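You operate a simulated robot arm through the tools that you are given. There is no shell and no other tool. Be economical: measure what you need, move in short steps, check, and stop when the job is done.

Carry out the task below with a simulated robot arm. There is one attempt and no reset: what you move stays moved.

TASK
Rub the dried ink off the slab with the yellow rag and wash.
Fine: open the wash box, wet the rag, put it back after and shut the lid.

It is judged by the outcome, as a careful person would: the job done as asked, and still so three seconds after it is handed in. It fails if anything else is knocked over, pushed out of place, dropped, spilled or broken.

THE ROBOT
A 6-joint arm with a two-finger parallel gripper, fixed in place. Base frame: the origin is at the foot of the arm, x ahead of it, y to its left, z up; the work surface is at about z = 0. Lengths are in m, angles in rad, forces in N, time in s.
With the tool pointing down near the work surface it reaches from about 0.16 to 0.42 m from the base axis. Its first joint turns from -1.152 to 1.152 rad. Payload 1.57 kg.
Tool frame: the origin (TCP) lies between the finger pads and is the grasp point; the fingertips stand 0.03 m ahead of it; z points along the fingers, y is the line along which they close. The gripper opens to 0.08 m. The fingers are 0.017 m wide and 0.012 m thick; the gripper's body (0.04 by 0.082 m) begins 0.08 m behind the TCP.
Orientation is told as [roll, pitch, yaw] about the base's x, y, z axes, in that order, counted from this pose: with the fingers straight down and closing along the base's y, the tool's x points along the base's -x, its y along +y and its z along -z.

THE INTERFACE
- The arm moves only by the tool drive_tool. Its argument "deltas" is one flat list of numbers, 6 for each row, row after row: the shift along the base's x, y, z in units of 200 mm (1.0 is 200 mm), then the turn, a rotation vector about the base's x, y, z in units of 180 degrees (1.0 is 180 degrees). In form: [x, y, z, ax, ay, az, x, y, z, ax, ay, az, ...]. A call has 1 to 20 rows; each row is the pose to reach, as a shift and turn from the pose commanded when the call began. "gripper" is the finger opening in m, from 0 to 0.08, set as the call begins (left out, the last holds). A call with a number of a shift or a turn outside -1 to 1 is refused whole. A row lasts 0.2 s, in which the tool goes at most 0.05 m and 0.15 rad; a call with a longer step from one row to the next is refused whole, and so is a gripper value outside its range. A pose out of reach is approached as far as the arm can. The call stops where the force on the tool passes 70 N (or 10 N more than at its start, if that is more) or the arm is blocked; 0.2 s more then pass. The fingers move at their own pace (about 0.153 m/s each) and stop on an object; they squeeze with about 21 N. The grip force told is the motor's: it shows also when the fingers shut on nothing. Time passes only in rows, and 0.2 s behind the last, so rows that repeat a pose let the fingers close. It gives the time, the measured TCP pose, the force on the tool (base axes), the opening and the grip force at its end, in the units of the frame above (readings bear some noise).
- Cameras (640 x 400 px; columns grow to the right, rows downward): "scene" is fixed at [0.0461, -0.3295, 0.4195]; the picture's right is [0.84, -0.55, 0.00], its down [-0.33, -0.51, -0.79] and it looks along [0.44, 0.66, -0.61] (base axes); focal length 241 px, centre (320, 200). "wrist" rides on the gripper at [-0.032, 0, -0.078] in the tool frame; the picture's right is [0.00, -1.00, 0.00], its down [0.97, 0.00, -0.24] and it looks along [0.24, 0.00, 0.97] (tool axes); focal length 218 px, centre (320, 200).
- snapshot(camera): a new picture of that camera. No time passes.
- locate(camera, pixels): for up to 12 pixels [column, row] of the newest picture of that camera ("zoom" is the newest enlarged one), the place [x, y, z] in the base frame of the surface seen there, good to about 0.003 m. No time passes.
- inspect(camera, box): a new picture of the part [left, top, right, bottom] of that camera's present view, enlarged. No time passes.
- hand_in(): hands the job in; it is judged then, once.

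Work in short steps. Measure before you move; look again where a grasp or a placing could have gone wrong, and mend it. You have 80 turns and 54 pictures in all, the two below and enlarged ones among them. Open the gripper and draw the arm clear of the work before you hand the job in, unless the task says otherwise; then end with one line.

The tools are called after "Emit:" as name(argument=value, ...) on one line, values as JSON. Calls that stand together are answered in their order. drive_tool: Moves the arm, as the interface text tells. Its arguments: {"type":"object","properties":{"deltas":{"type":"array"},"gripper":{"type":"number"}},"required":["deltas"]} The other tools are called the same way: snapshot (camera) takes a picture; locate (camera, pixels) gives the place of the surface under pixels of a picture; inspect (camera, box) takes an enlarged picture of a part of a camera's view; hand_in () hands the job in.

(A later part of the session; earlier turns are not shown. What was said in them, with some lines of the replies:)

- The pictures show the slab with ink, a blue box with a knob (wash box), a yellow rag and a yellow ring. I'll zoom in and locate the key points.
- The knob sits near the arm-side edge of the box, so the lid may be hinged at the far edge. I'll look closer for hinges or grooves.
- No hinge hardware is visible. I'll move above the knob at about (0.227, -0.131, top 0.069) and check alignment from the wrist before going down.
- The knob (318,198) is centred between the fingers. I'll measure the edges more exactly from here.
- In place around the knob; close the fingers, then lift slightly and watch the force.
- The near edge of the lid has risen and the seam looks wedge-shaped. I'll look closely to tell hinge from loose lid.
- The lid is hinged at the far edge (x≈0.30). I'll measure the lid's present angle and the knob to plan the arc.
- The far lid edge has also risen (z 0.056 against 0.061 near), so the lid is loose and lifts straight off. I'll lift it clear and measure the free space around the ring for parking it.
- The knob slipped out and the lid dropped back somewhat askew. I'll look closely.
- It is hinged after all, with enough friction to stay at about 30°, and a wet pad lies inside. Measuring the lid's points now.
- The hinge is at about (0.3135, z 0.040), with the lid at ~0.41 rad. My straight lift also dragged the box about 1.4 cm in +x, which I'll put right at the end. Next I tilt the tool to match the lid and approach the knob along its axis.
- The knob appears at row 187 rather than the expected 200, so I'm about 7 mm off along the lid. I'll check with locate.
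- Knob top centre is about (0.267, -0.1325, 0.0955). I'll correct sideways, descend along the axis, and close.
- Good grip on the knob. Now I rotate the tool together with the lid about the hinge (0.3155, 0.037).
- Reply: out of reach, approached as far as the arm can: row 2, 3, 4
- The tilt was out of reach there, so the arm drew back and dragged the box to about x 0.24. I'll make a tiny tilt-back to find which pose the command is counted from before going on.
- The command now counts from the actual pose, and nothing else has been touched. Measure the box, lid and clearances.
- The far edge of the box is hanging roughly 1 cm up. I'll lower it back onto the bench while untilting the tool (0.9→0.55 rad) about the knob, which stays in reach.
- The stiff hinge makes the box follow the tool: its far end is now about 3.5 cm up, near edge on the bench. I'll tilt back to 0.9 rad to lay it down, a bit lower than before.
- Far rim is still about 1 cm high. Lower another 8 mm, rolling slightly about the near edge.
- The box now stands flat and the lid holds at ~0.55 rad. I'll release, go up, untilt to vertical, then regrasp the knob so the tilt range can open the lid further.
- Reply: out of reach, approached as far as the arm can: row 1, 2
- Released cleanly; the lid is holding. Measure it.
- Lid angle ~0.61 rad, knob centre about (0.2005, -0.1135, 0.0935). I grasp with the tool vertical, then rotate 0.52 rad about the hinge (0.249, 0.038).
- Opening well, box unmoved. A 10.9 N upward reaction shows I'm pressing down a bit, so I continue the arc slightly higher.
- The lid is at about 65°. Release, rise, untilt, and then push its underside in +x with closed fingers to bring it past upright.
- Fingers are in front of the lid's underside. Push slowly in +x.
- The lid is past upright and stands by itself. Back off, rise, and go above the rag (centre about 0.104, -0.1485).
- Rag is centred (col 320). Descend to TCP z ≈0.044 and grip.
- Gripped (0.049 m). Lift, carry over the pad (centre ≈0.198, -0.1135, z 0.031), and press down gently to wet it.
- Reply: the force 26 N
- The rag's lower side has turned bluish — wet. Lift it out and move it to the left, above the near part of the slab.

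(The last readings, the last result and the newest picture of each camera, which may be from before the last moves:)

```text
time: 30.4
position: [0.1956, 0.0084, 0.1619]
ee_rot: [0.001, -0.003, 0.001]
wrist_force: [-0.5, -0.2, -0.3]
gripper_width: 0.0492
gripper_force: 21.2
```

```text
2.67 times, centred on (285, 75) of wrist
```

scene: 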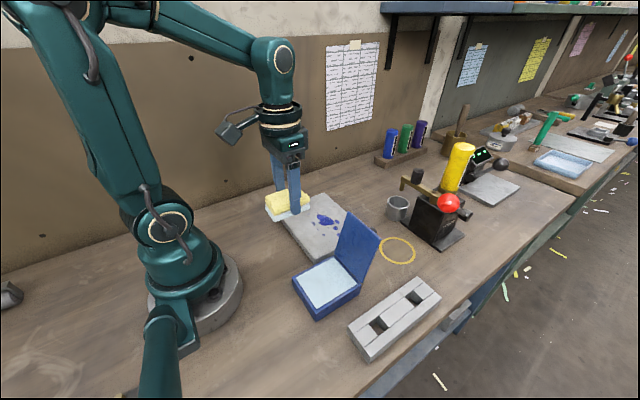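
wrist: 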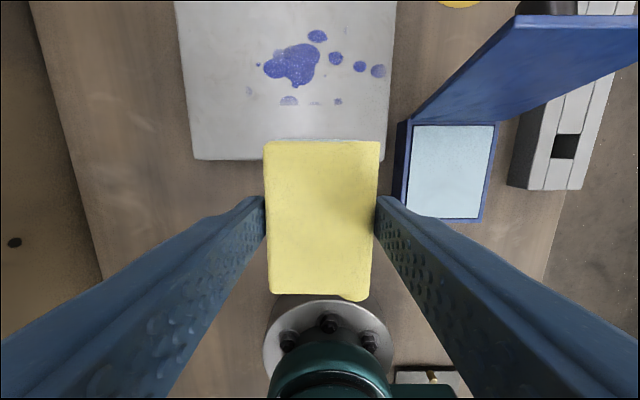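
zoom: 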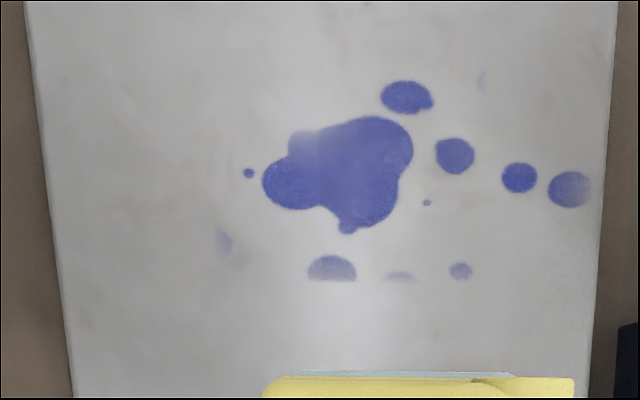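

Ink spans x 0.262–0.328, y -0.053–0.075 on the slab top z 0.022. I'll set the rag down at (0.295, 0.02) with light pressure first.

Emit:
drive_tool(deltas=[0.2, 0.03, -0.1, 0, 0, 0, 0.4, 0.0675, -0.2, 0, 0, 0, 0.49, 0.0675, -0.36, 0, 0, 0, 0.49, 0.0675, -0.44, 0, 0, 0, 0.49, 0.0675, -0.47, 0, 0, 0, 0.49, 0.0675, -0.485, 0, 0, 0, 0.49, 0.0675, -0.485, 0, 0, 0])

```text
time: 32.0
position: [0.2955, 0.0191, 0.066]
ee_rot: [0.001, -0.002, -0.002]
wrist_force: [-0.5, -0.5, -0.7]
gripper_width: 0.049
gripper_force: 20.9
```

Emit:
drive_tool(deltas=[0, 0, -0.005, 0, 0, 0, 0, 0, -0.01, 0, 0, 0, 0, 0, -0.015, 0, 0, 0, 0, 0, -0.015, 0, 0, 0])

```text
time: 33.0
position: [0.2957, 0.0185, 0.0629]
ee_rot: [0.001, -0.003, 0.0]
wrist_force: [-3.2, -4.6, 28.4]
gripper_width: 0.0494
gripper_force: 21.0
```

Contact at 28 N. Now rub in y strokes, first at the mid line and then shifted 10 mm nearer.

Emit:
drive_tool(deltas=[0, 0.06, 0.002, 0, 0, 0, 0, 0.12, 0.002, 0, 0, 0, 0, 0.18, 0.002, 0, 0, 0, 0, 0.1, 0.002, 0, 0, 0, 0, 0.02, 0.002, 0, 0, 0, 0, -0.06, 0.002, 0, 0, 0, 0, -0.14, 0.002, 0, 0, 0, 0, -0.2, 0.002, 0, 0, 0, 0, -0.25, 0.002, 0, 0, 0, -0.05, -0.25, 0.002, 0, 0, 0, -0.05, -0.18, 0.002, 0, 0, 0, -0.05, -0.1, 0.002, 0, 0, 0, -0.05, -0.02, 0.002, 0, 0, 0, -0.05, 0.06, 0.002, 0, 0, 0, -0.05, 0.12, 0.002, 0, 0, 0, -0.05, 0.18, 0.002, 0, 0, 0, -0.05, 0.1, 0.002, 0, 0, 0, -0.05, 0.02, 0.002, 0, 0, 0])

Emit:
inspect(camera="scene", box=[240, 160, 420, 330])

```text
time: 36.8
position: [0.2869, 0.0238, 0.0625]
ee_rot: [0.001, -0.002, -0.003]
wrist_force: [0.7, 5.7, 7.9]
gripper_width: 0.0492
gripper_force: 21.0
```

```text
2.35 times, centred on (330, 245) of scene
```

zoom: 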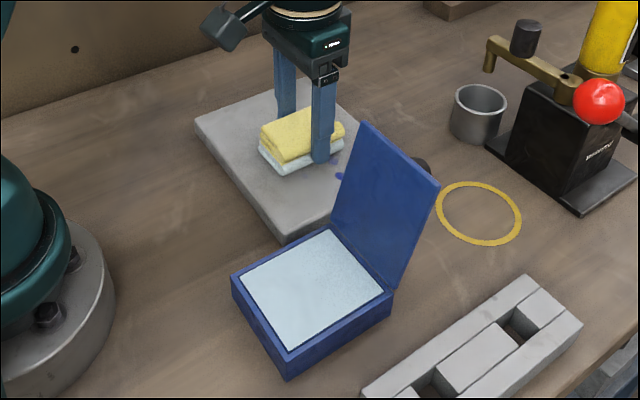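

Working: the ink is mostly gone, some remains at right. Continue on the farther line with slightly more pressure.

Emit:
drive_tool(deltas=[0.05, 0, -0.004, 0, 0, 0, 0.1, 0.05, -0.006, 0, 0, 0, 0.1, 0.11, -0.006, 0, 0, 0, 0.1, 0.16, -0.006, 0, 0, 0, 0.1, 0.08, -0.006, 0, 0, 0, 0.1, 0, -0.006, 0, 0, 0, 0.1, -0.08, -0.006, 0, 0, 0, 0.1, -0.16, -0.006, 0, 0, 0, 0.1, -0.22, -0.006, 0, 0, 0, 0.1, -0.275, -0.006, 0, 0, 0, 0.05, -0.275, -0.006, 0, 0, 0, 0.0, -0.275, -0.006, 0, 0, 0, 0.0, -0.2, -0.006, 0, 0, 0, 0.05, -0.2, -0.006, 0, 0, 0, 0.1, -0.24, -0.006, 0, 0, 0, 0.05, -0.275, -0.006, 0, 0, 0, 0.05, -0.2, -0.006, 0, 0, 0, 0.05, -0.1, -0.006, 0, 0, 0, 0.05, 0, -0.006, 0, 0, 0])

Emit:
drive_tool(deltas=[0, 0, 0.2, 0, 0, 0, -0.2, 0, 0.4, 0, 0, 0, -0.4, 0, 0.5, 0, 0, 0, -0.52, 0, 0.5, 0, 0, 0, -0.52, 0, 0.5, 0, 0, 0])

Emit:
inspect(camera="wrist", box=[170, 0, 400, 150])

```text
time: 40.8
position: [0.2958, 0.0223, 0.0616]
ee_rot: [-0.003, -0.003, 0.001]
wrist_force: [-1.5, -15.2, 28.3]
gripper_width: 0.0492
gripper_force: 20.7
```

```text
refused: row 2 steps farther than a row can; nothing moved
```

```text
2.67 times, centred on (285, 75) of wrist
```

zoom: 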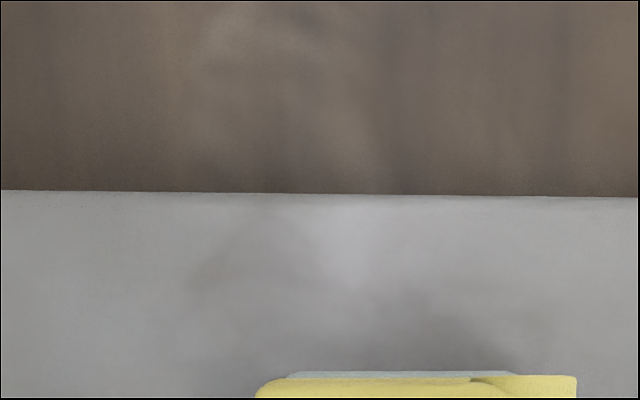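

The 28 N pass went well. Lift and move back (smaller steps) to see the slab.

Emit:
drive_tool(deltas=[0, 0, 0.2, 0, 0, 0, -0.1, 0, 0.4, 0, 0, 0, -0.3, 0, 0.5, 0, 0, 0, -0.52, 0, 0.5, 0, 0, 0, -0.52, 0, 0.5, 0, 0, 0])

Emit:
snapshot(camera="wrist")

Emit:
inspect(camera="wrist", box=[170, 0, 400, 150])

```text
time: 42.0
position: [0.1887, 0.0214, 0.159]
ee_rot: [-0.001, -0.001, 0.001]
wrist_force: [0.1, -0.1, -0.4]
gripper_width: 0.049
gripper_force: 21.0
```

```text
14 pictures are left
```

wrist: 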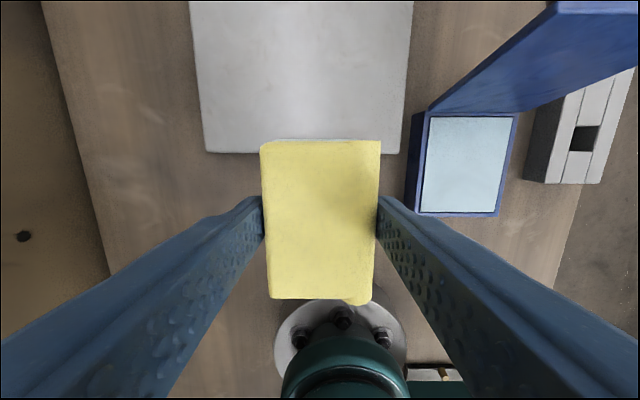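

```text
2.67 times, centred on (285, 75) of wrist
```

zoom: 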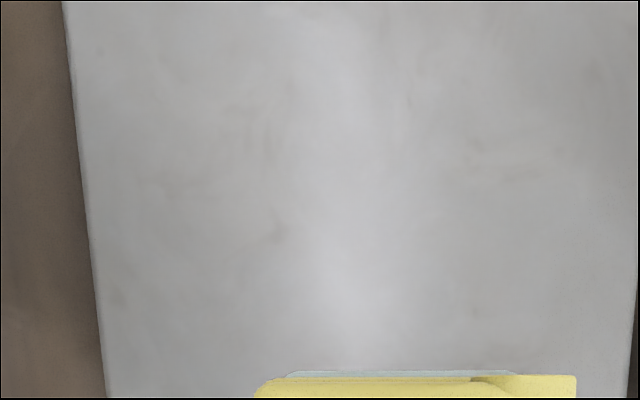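

The slab is clean and not shifted visibly. Now carry the rag back over its place (0.104, -0.1485).

Emit:
locate(camera="wrist", pixels=[[208, 150], [402, 148], [420, 215], [497, 212]])

Emit:
drive_tool(deltas=[-0.08, -0.2, 0, 0, 0, 0, -0.2, -0.4, 0, 0, 0, 0, -0.3, -0.6, 0, 0, 0, 0, -0.4, -0.8, 0, 0, 0, 0, -0.4325, -0.8625, -0.15, 0, 0, 0, -0.4325, -0.8625, -0.35, 0, 0, 0, -0.4325, -0.8625, -0.5, 0, 0, 0, -0.4325, -0.8625, -0.56, 0, 0, 0, -0.4325, -0.8625, -0.58, 0, 0, 0, -0.4325, -0.8625, -0.58, 0, 0, 0])

```text
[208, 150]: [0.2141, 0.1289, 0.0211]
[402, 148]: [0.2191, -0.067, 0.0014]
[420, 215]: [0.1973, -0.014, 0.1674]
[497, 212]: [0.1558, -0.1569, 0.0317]
```

```text
time: 44.2
position: [0.104, -0.1481, 0.0445]
ee_rot: [-0.001, -0.002, 0.001]
wrist_force: [-0.1, -0.4, 0.2]
gripper_width: 0.0493
gripper_force: 20.8
```

Slab unchanged (corner 0.214, 0.129). Lower by millimetres to touch, then release and rise.

Emit:
drive_tool(deltas=[0, 0, -0.005, 0, 0, 0, 0, 0, -0.01, 0, 0, 0, 0, 0, -0.015, 0, 0, 0])

Emit:
drive_tool(deltas=[0, 0, 0, 0, 0, 0, 0, 0, 0, 0, 0, 0], gripper=0.075)

Emit:
drive_tool(deltas=[0, 0, 0.2, 0, 0, 0, 0, 0, 0.4, 0, 0, 0, 0, 0, 0.6, 0, 0, 0, 0, 0, 0.8, 0, 0, 0])

Emit:
snapshot(camera="wrist")

Emit:
snapshot(camera="scene")

```text
time: 45.0
position: [0.1038, -0.1486, 0.0409]
ee_rot: [0.0, -0.002, 0.001]
wrist_force: [-0.4, -0.9, -0.2]
gripper_width: 0.0494
gripper_force: 21.4
```

```text
time: 45.6
position: [0.1039, -0.1481, 0.0418]
ee_rot: [-0.001, -0.001, 0.001]
wrist_force: [-0.6, -0.9, -1.0]
gripper_width: 0.0751
gripper_force: 0.1
```

```text
time: 46.6
position: [0.106, -0.1491, 0.2035]
ee_rot: [0.0, -0.003, 0.0]
wrist_force: [0.3, 0.5, -0.4]
gripper_width: 0.0751
gripper_force: 0.0
```

```text
12 pictures are left
```

wrist: 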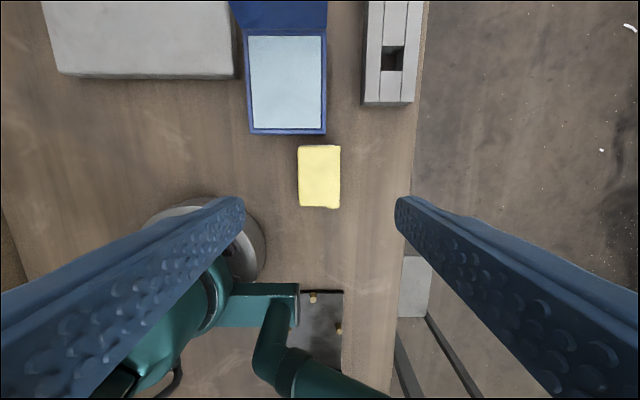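

```text
11 pictures are left
```

scene: 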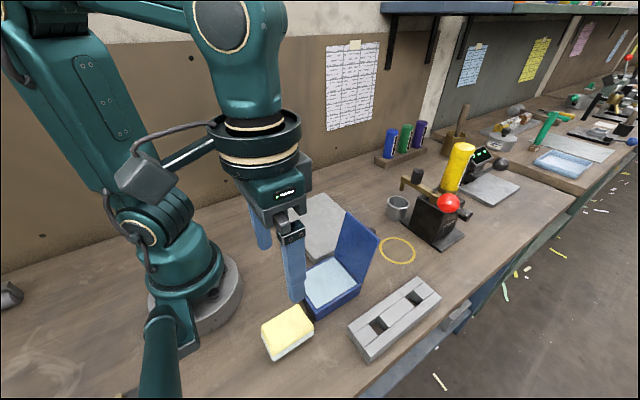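

The rag is back. Now I go over and behind the open lid with closed fingers to push the knob's end toward -x.

Emit:
drive_tool(deltas=[0.2, 0.05, 0.03, 0, 0, 0, 0.4, 0.1, 0.05, 0, 0, 0, 0.6, 0.15, 0.05, 0, 0, 0, 0.8, 0.175, 0.05, 0, 0, 0, 1.0, 0.175, 0.05, 0, 0, 0, 1.0, 0.175, 0.05, 0, 0, 0], gripper=0.0)

Emit:
drive_tool(deltas=[0.12, 0, 0, 0, 0, 0, 0.15, 0, -0.15, 0, 0, 0, 0.15, 0, -0.35, 0, 0, 0, 0.15, 0, -0.49, 0, 0, 0, 0.15, 0, -0.49, 0, 0, 0])

Emit:
inspect(camera="scene", box=[270, 180, 430, 320])

```text
time: 48.0
position: [0.3019, -0.1131, 0.2151]
ee_rot: [0.0, 0.0, 0.0]
wrist_force: [0.3, 1.4, 0.4]
gripper_width: 0.0002
gripper_force: 21.1
```

```text
time: 49.2
position: [0.3356, -0.1114, 0.1147]
ee_rot: [-0.001, -0.001, 0.0]
wrist_force: [-0.2, 1.0, -0.5]
gripper_width: 0.0
gripper_force: 20.9
```

```text
2.86 times, centred on (350, 250) of scene
```

zoom: 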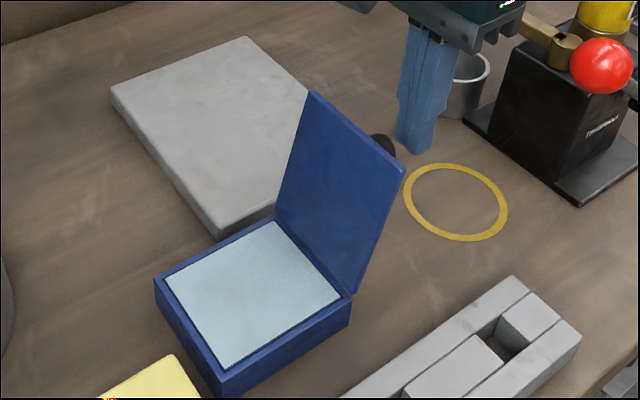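

Fingers are behind the knob. Push slowly in -x.

Emit:
drive_tool(deltas=[-0.1, 0, 0, 0, 0, 0, -0.16, 0, 0, 0, 0, 0, -0.22, 0, 0, 0, 0, 0, -0.28, 0, 0, 0, 0, 0, -0.34, 0, 0, 0, 0, 0, -0.4, 0, 0, 0, 0, 0, -0.435, 0, 0, 0, 0, 0])

Emit:
inspect(camera="scene", box=[270, 180, 430, 320])

```text
time: 50.8
position: [0.2492, -0.1129, 0.1126]
ee_rot: [-0.001, -0.003, 0.001]
wrist_force: [0.2, -0.5, 0.3]
gripper_width: 0.0002
gripper_force: 21.2
```

```text
2.86 times, centred on (350, 250) of scene
```

zoom: 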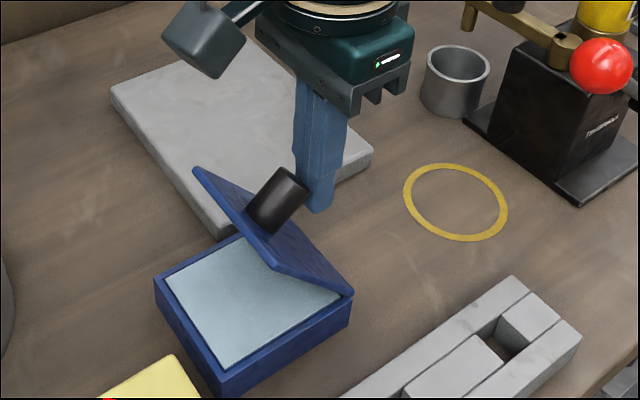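

The lid has dropped to about 37°. I'll lift, move over its near part beside the knob (0.188, -0.141), and press it shut.

Emit:
drive_tool(deltas=[0, 0, 0.2, 0, 0, 0, -0.1, -0.05, 0.35, 0, 0, 0, -0.305, -0.14, 0.35, 0, 0, 0, -0.305, -0.14, 0.2, 0, 0, 0, -0.305, -0.14, 0.06, 0, 0, 0, -0.305, -0.14, -0.02, 0, 0, 0, -0.305, -0.14, -0.09, 0, 0, 0, -0.305, -0.14, -0.15, 0, 0, 0, -0.305, -0.14, -0.19, 0, 0, 0, -0.305, -0.14, -0.22, 0, 0, 0])

Emit:
inspect(camera="scene", box=[260, 190, 400, 330])

```text
time: 53.0
position: [0.1871, -0.1411, 0.0706]
ee_rot: [0.001, -0.001, 0.001]
wrist_force: [0.2, -0.4, 0.4]
gripper_width: 0.0001
gripper_force: 21.2
```

```text
2.86 times, centred on (330, 260) of scene
```

zoom: 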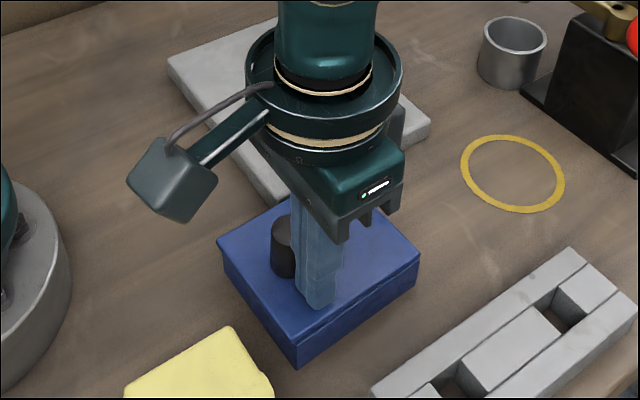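

The lid is shut. A small extra press, then rise over the knob and measure to slide the box back home.

Emit:
drive_tool(deltas=[0, 0, -0.01, 0, 0, 0, 0, 0, -0.018, 0, 0, 0, 0, 0, 0.15, 0, 0, 0, -0.02, 0.12, 0.3, 0, 0, 0, -0.02, 0.12, 0.3, 0, 0, 0], gripper=0.0)

Emit:
drive_tool(deltas=[0, 0, 0, 0, 0, 0, 0, 0, 0, 0, 0, 0], gripper=0.06)

Emit:
snapshot(camera="wrist")

```text
time: 54.2
position: [0.1811, -0.1188, 0.1293]
ee_rot: [0.002, -0.001, 0.0]
wrist_force: [-0.1, -0.1, 0.5]
gripper_width: 0.0
gripper_force: 20.5
```

```text
time: 54.8
position: [0.1815, -0.1193, 0.1295]
ee_rot: [0.0, -0.003, 0.0]
wrist_force: [0.2, -0.2, 0.3]
gripper_width: 0.0598
gripper_force: 0.1
```

```text
7 pictures are left
```

wrist: 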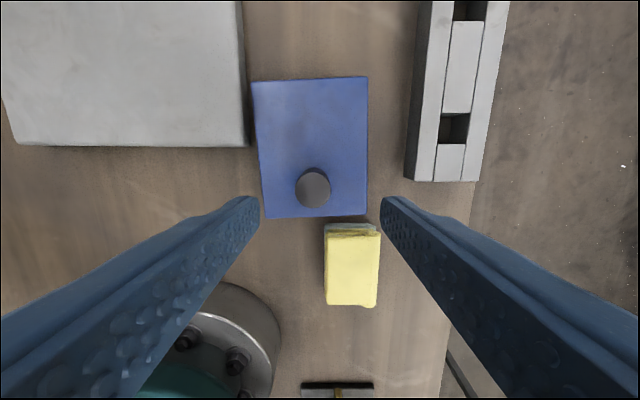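

Emit:
locate(camera="wrist", pixels=[[312, 188], [312, 175], [255, 86], [364, 81], [364, 210], [266, 213], [304, 188], [322, 188], [380, 232], [328, 240], [328, 298], [374, 300]])

```text
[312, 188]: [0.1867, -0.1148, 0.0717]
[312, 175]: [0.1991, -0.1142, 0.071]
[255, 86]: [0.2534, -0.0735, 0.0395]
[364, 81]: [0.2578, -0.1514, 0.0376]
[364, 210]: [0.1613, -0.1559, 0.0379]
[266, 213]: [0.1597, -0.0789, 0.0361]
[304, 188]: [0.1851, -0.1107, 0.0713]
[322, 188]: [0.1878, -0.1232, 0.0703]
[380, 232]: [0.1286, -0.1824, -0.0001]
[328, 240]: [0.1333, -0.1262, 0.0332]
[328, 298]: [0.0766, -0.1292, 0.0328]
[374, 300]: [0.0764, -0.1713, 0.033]
```

Compared with the start (lid centre 0.250, -0.130), the box is now at (0.208, -0.115), same yaw. I'll grip the knob and slide the closed box by (+0.041, -0.0155).

Emit:
drive_tool(deltas=[0.0225, 0.0225, -0.12, 0, 0, 0, 0.0225, 0.0225, -0.2775, 0, 0, 0, 0.0225, 0.0225, -0.2775, 0, 0, 0])

Emit:
drive_tool(deltas=[0, 0, 0, 0, 0, 0, 0, 0, 0, 0, 0, 0, 0, 0, 0, 0, 0, 0], gripper=0.0)

Emit:
drive_tool(deltas=[0.03, -0.011, -0.005, 0, 0, 0, 0.06, -0.022, -0.005, 0, 0, 0, 0.09, -0.034, -0.005, 0, 0, 0, 0.12, -0.045, -0.005, 0, 0, 0, 0.15, -0.056, -0.005, 0, 0, 0, 0.18, -0.068, -0.005, 0, 0, 0, 0.205, -0.0775, -0.005, 0, 0, 0, 0.205, -0.0775, -0.005, 0, 0, 0])

Emit:
inspect(camera="scene", box=[291, 240, 419, 320])

```text
time: 55.6
position: [0.1871, -0.1136, 0.0755]
ee_rot: [0.0, -0.001, 0.0]
wrist_force: [-0.1, 0.5, -0.4]
gripper_width: 0.0601
gripper_force: 0.1
```

```text
time: 56.4
position: [0.187, -0.1134, 0.0748]
ee_rot: [0.001, 0.0, 0.001]
wrist_force: [0.5, -1.6, -0.4]
gripper_width: 0.0229
gripper_force: 21.1
```

```text
time: 58.2
position: [0.2291, -0.1287, 0.0747]
ee_rot: [0.001, 0.0, -0.001]
wrist_force: [-0.9, 1.0, 0.0]
gripper_width: 0.023
gripper_force: 21.1
```

```text
5.00 times, centred on (355, 280) of scene
```

zoom: 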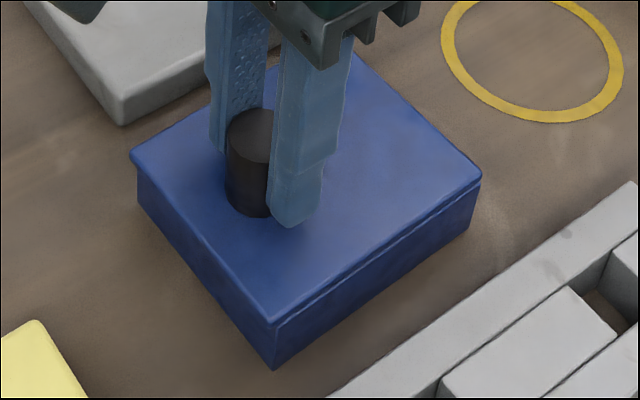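

The box corners match the original zoom within 1 mm: (273,369) now against (273,367) then. Release, rise clear, and check.

Emit:
drive_tool(deltas=[0, 0, 0, 0, 0, 0, 0, 0, 0, 0, 0, 0], gripper=0.06)

Emit:
drive_tool(deltas=[0, 0, 0.2, 0, 0, 0, 0, 0, 0.4, 0, 0, 0, 0, 0, 0.6, 0, 0, 0, -0.1, 0, 0.8, 0, 0, 0, -0.2, 0, 0.95, 0, 0, 0, -0.2, 0, 0.95, 0, 0, 0])

Emit:
snapshot(camera="wrist")

Emit:
inspect(camera="scene", box=[240, 180, 480, 370])

```text
time: 58.8
position: [0.2293, -0.1287, 0.0743]
ee_rot: [-0.001, -0.002, 0.0]
wrist_force: [0.0, -0.3, 0.3]
gripper_width: 0.0599
gripper_force: 0.1
```

```text
time: 60.2
position: [0.1859, -0.1257, 0.2619]
ee_rot: [0.002, -0.001, 0.0]
wrist_force: [0.6, 1.5, -0.3]
gripper_width: 0.0602
gripper_force: 0.1
```

```text
5 pictures are left
```

wrist: 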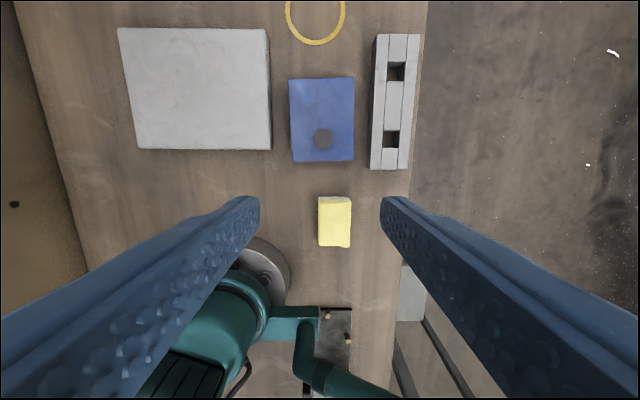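

```text
2.11 times, centred on (360, 275) of scene
```

zoom: 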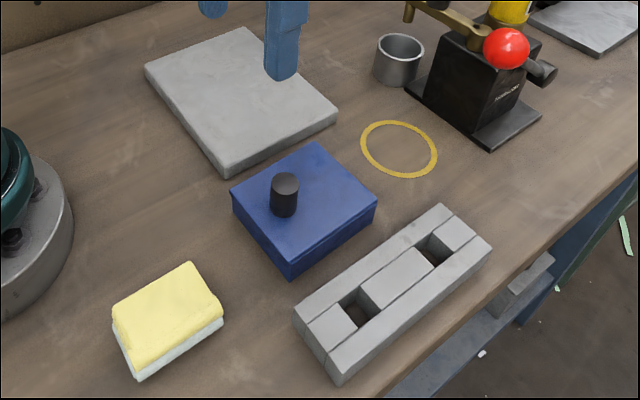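

The slab is clean, the rag is back in its place, the lid is shut and the box is home; nothing else has moved.

Emit:
hand_in()

```text
The job is handed in.
```

The job is handed in: the ink is off the slab, the wet rag is back in its place, and the wash box is shut. While I was opening the lid, the box got dragged out of place and its far end lifted a few centimetres; I slid it back to within about 1–2 mm of where it started.
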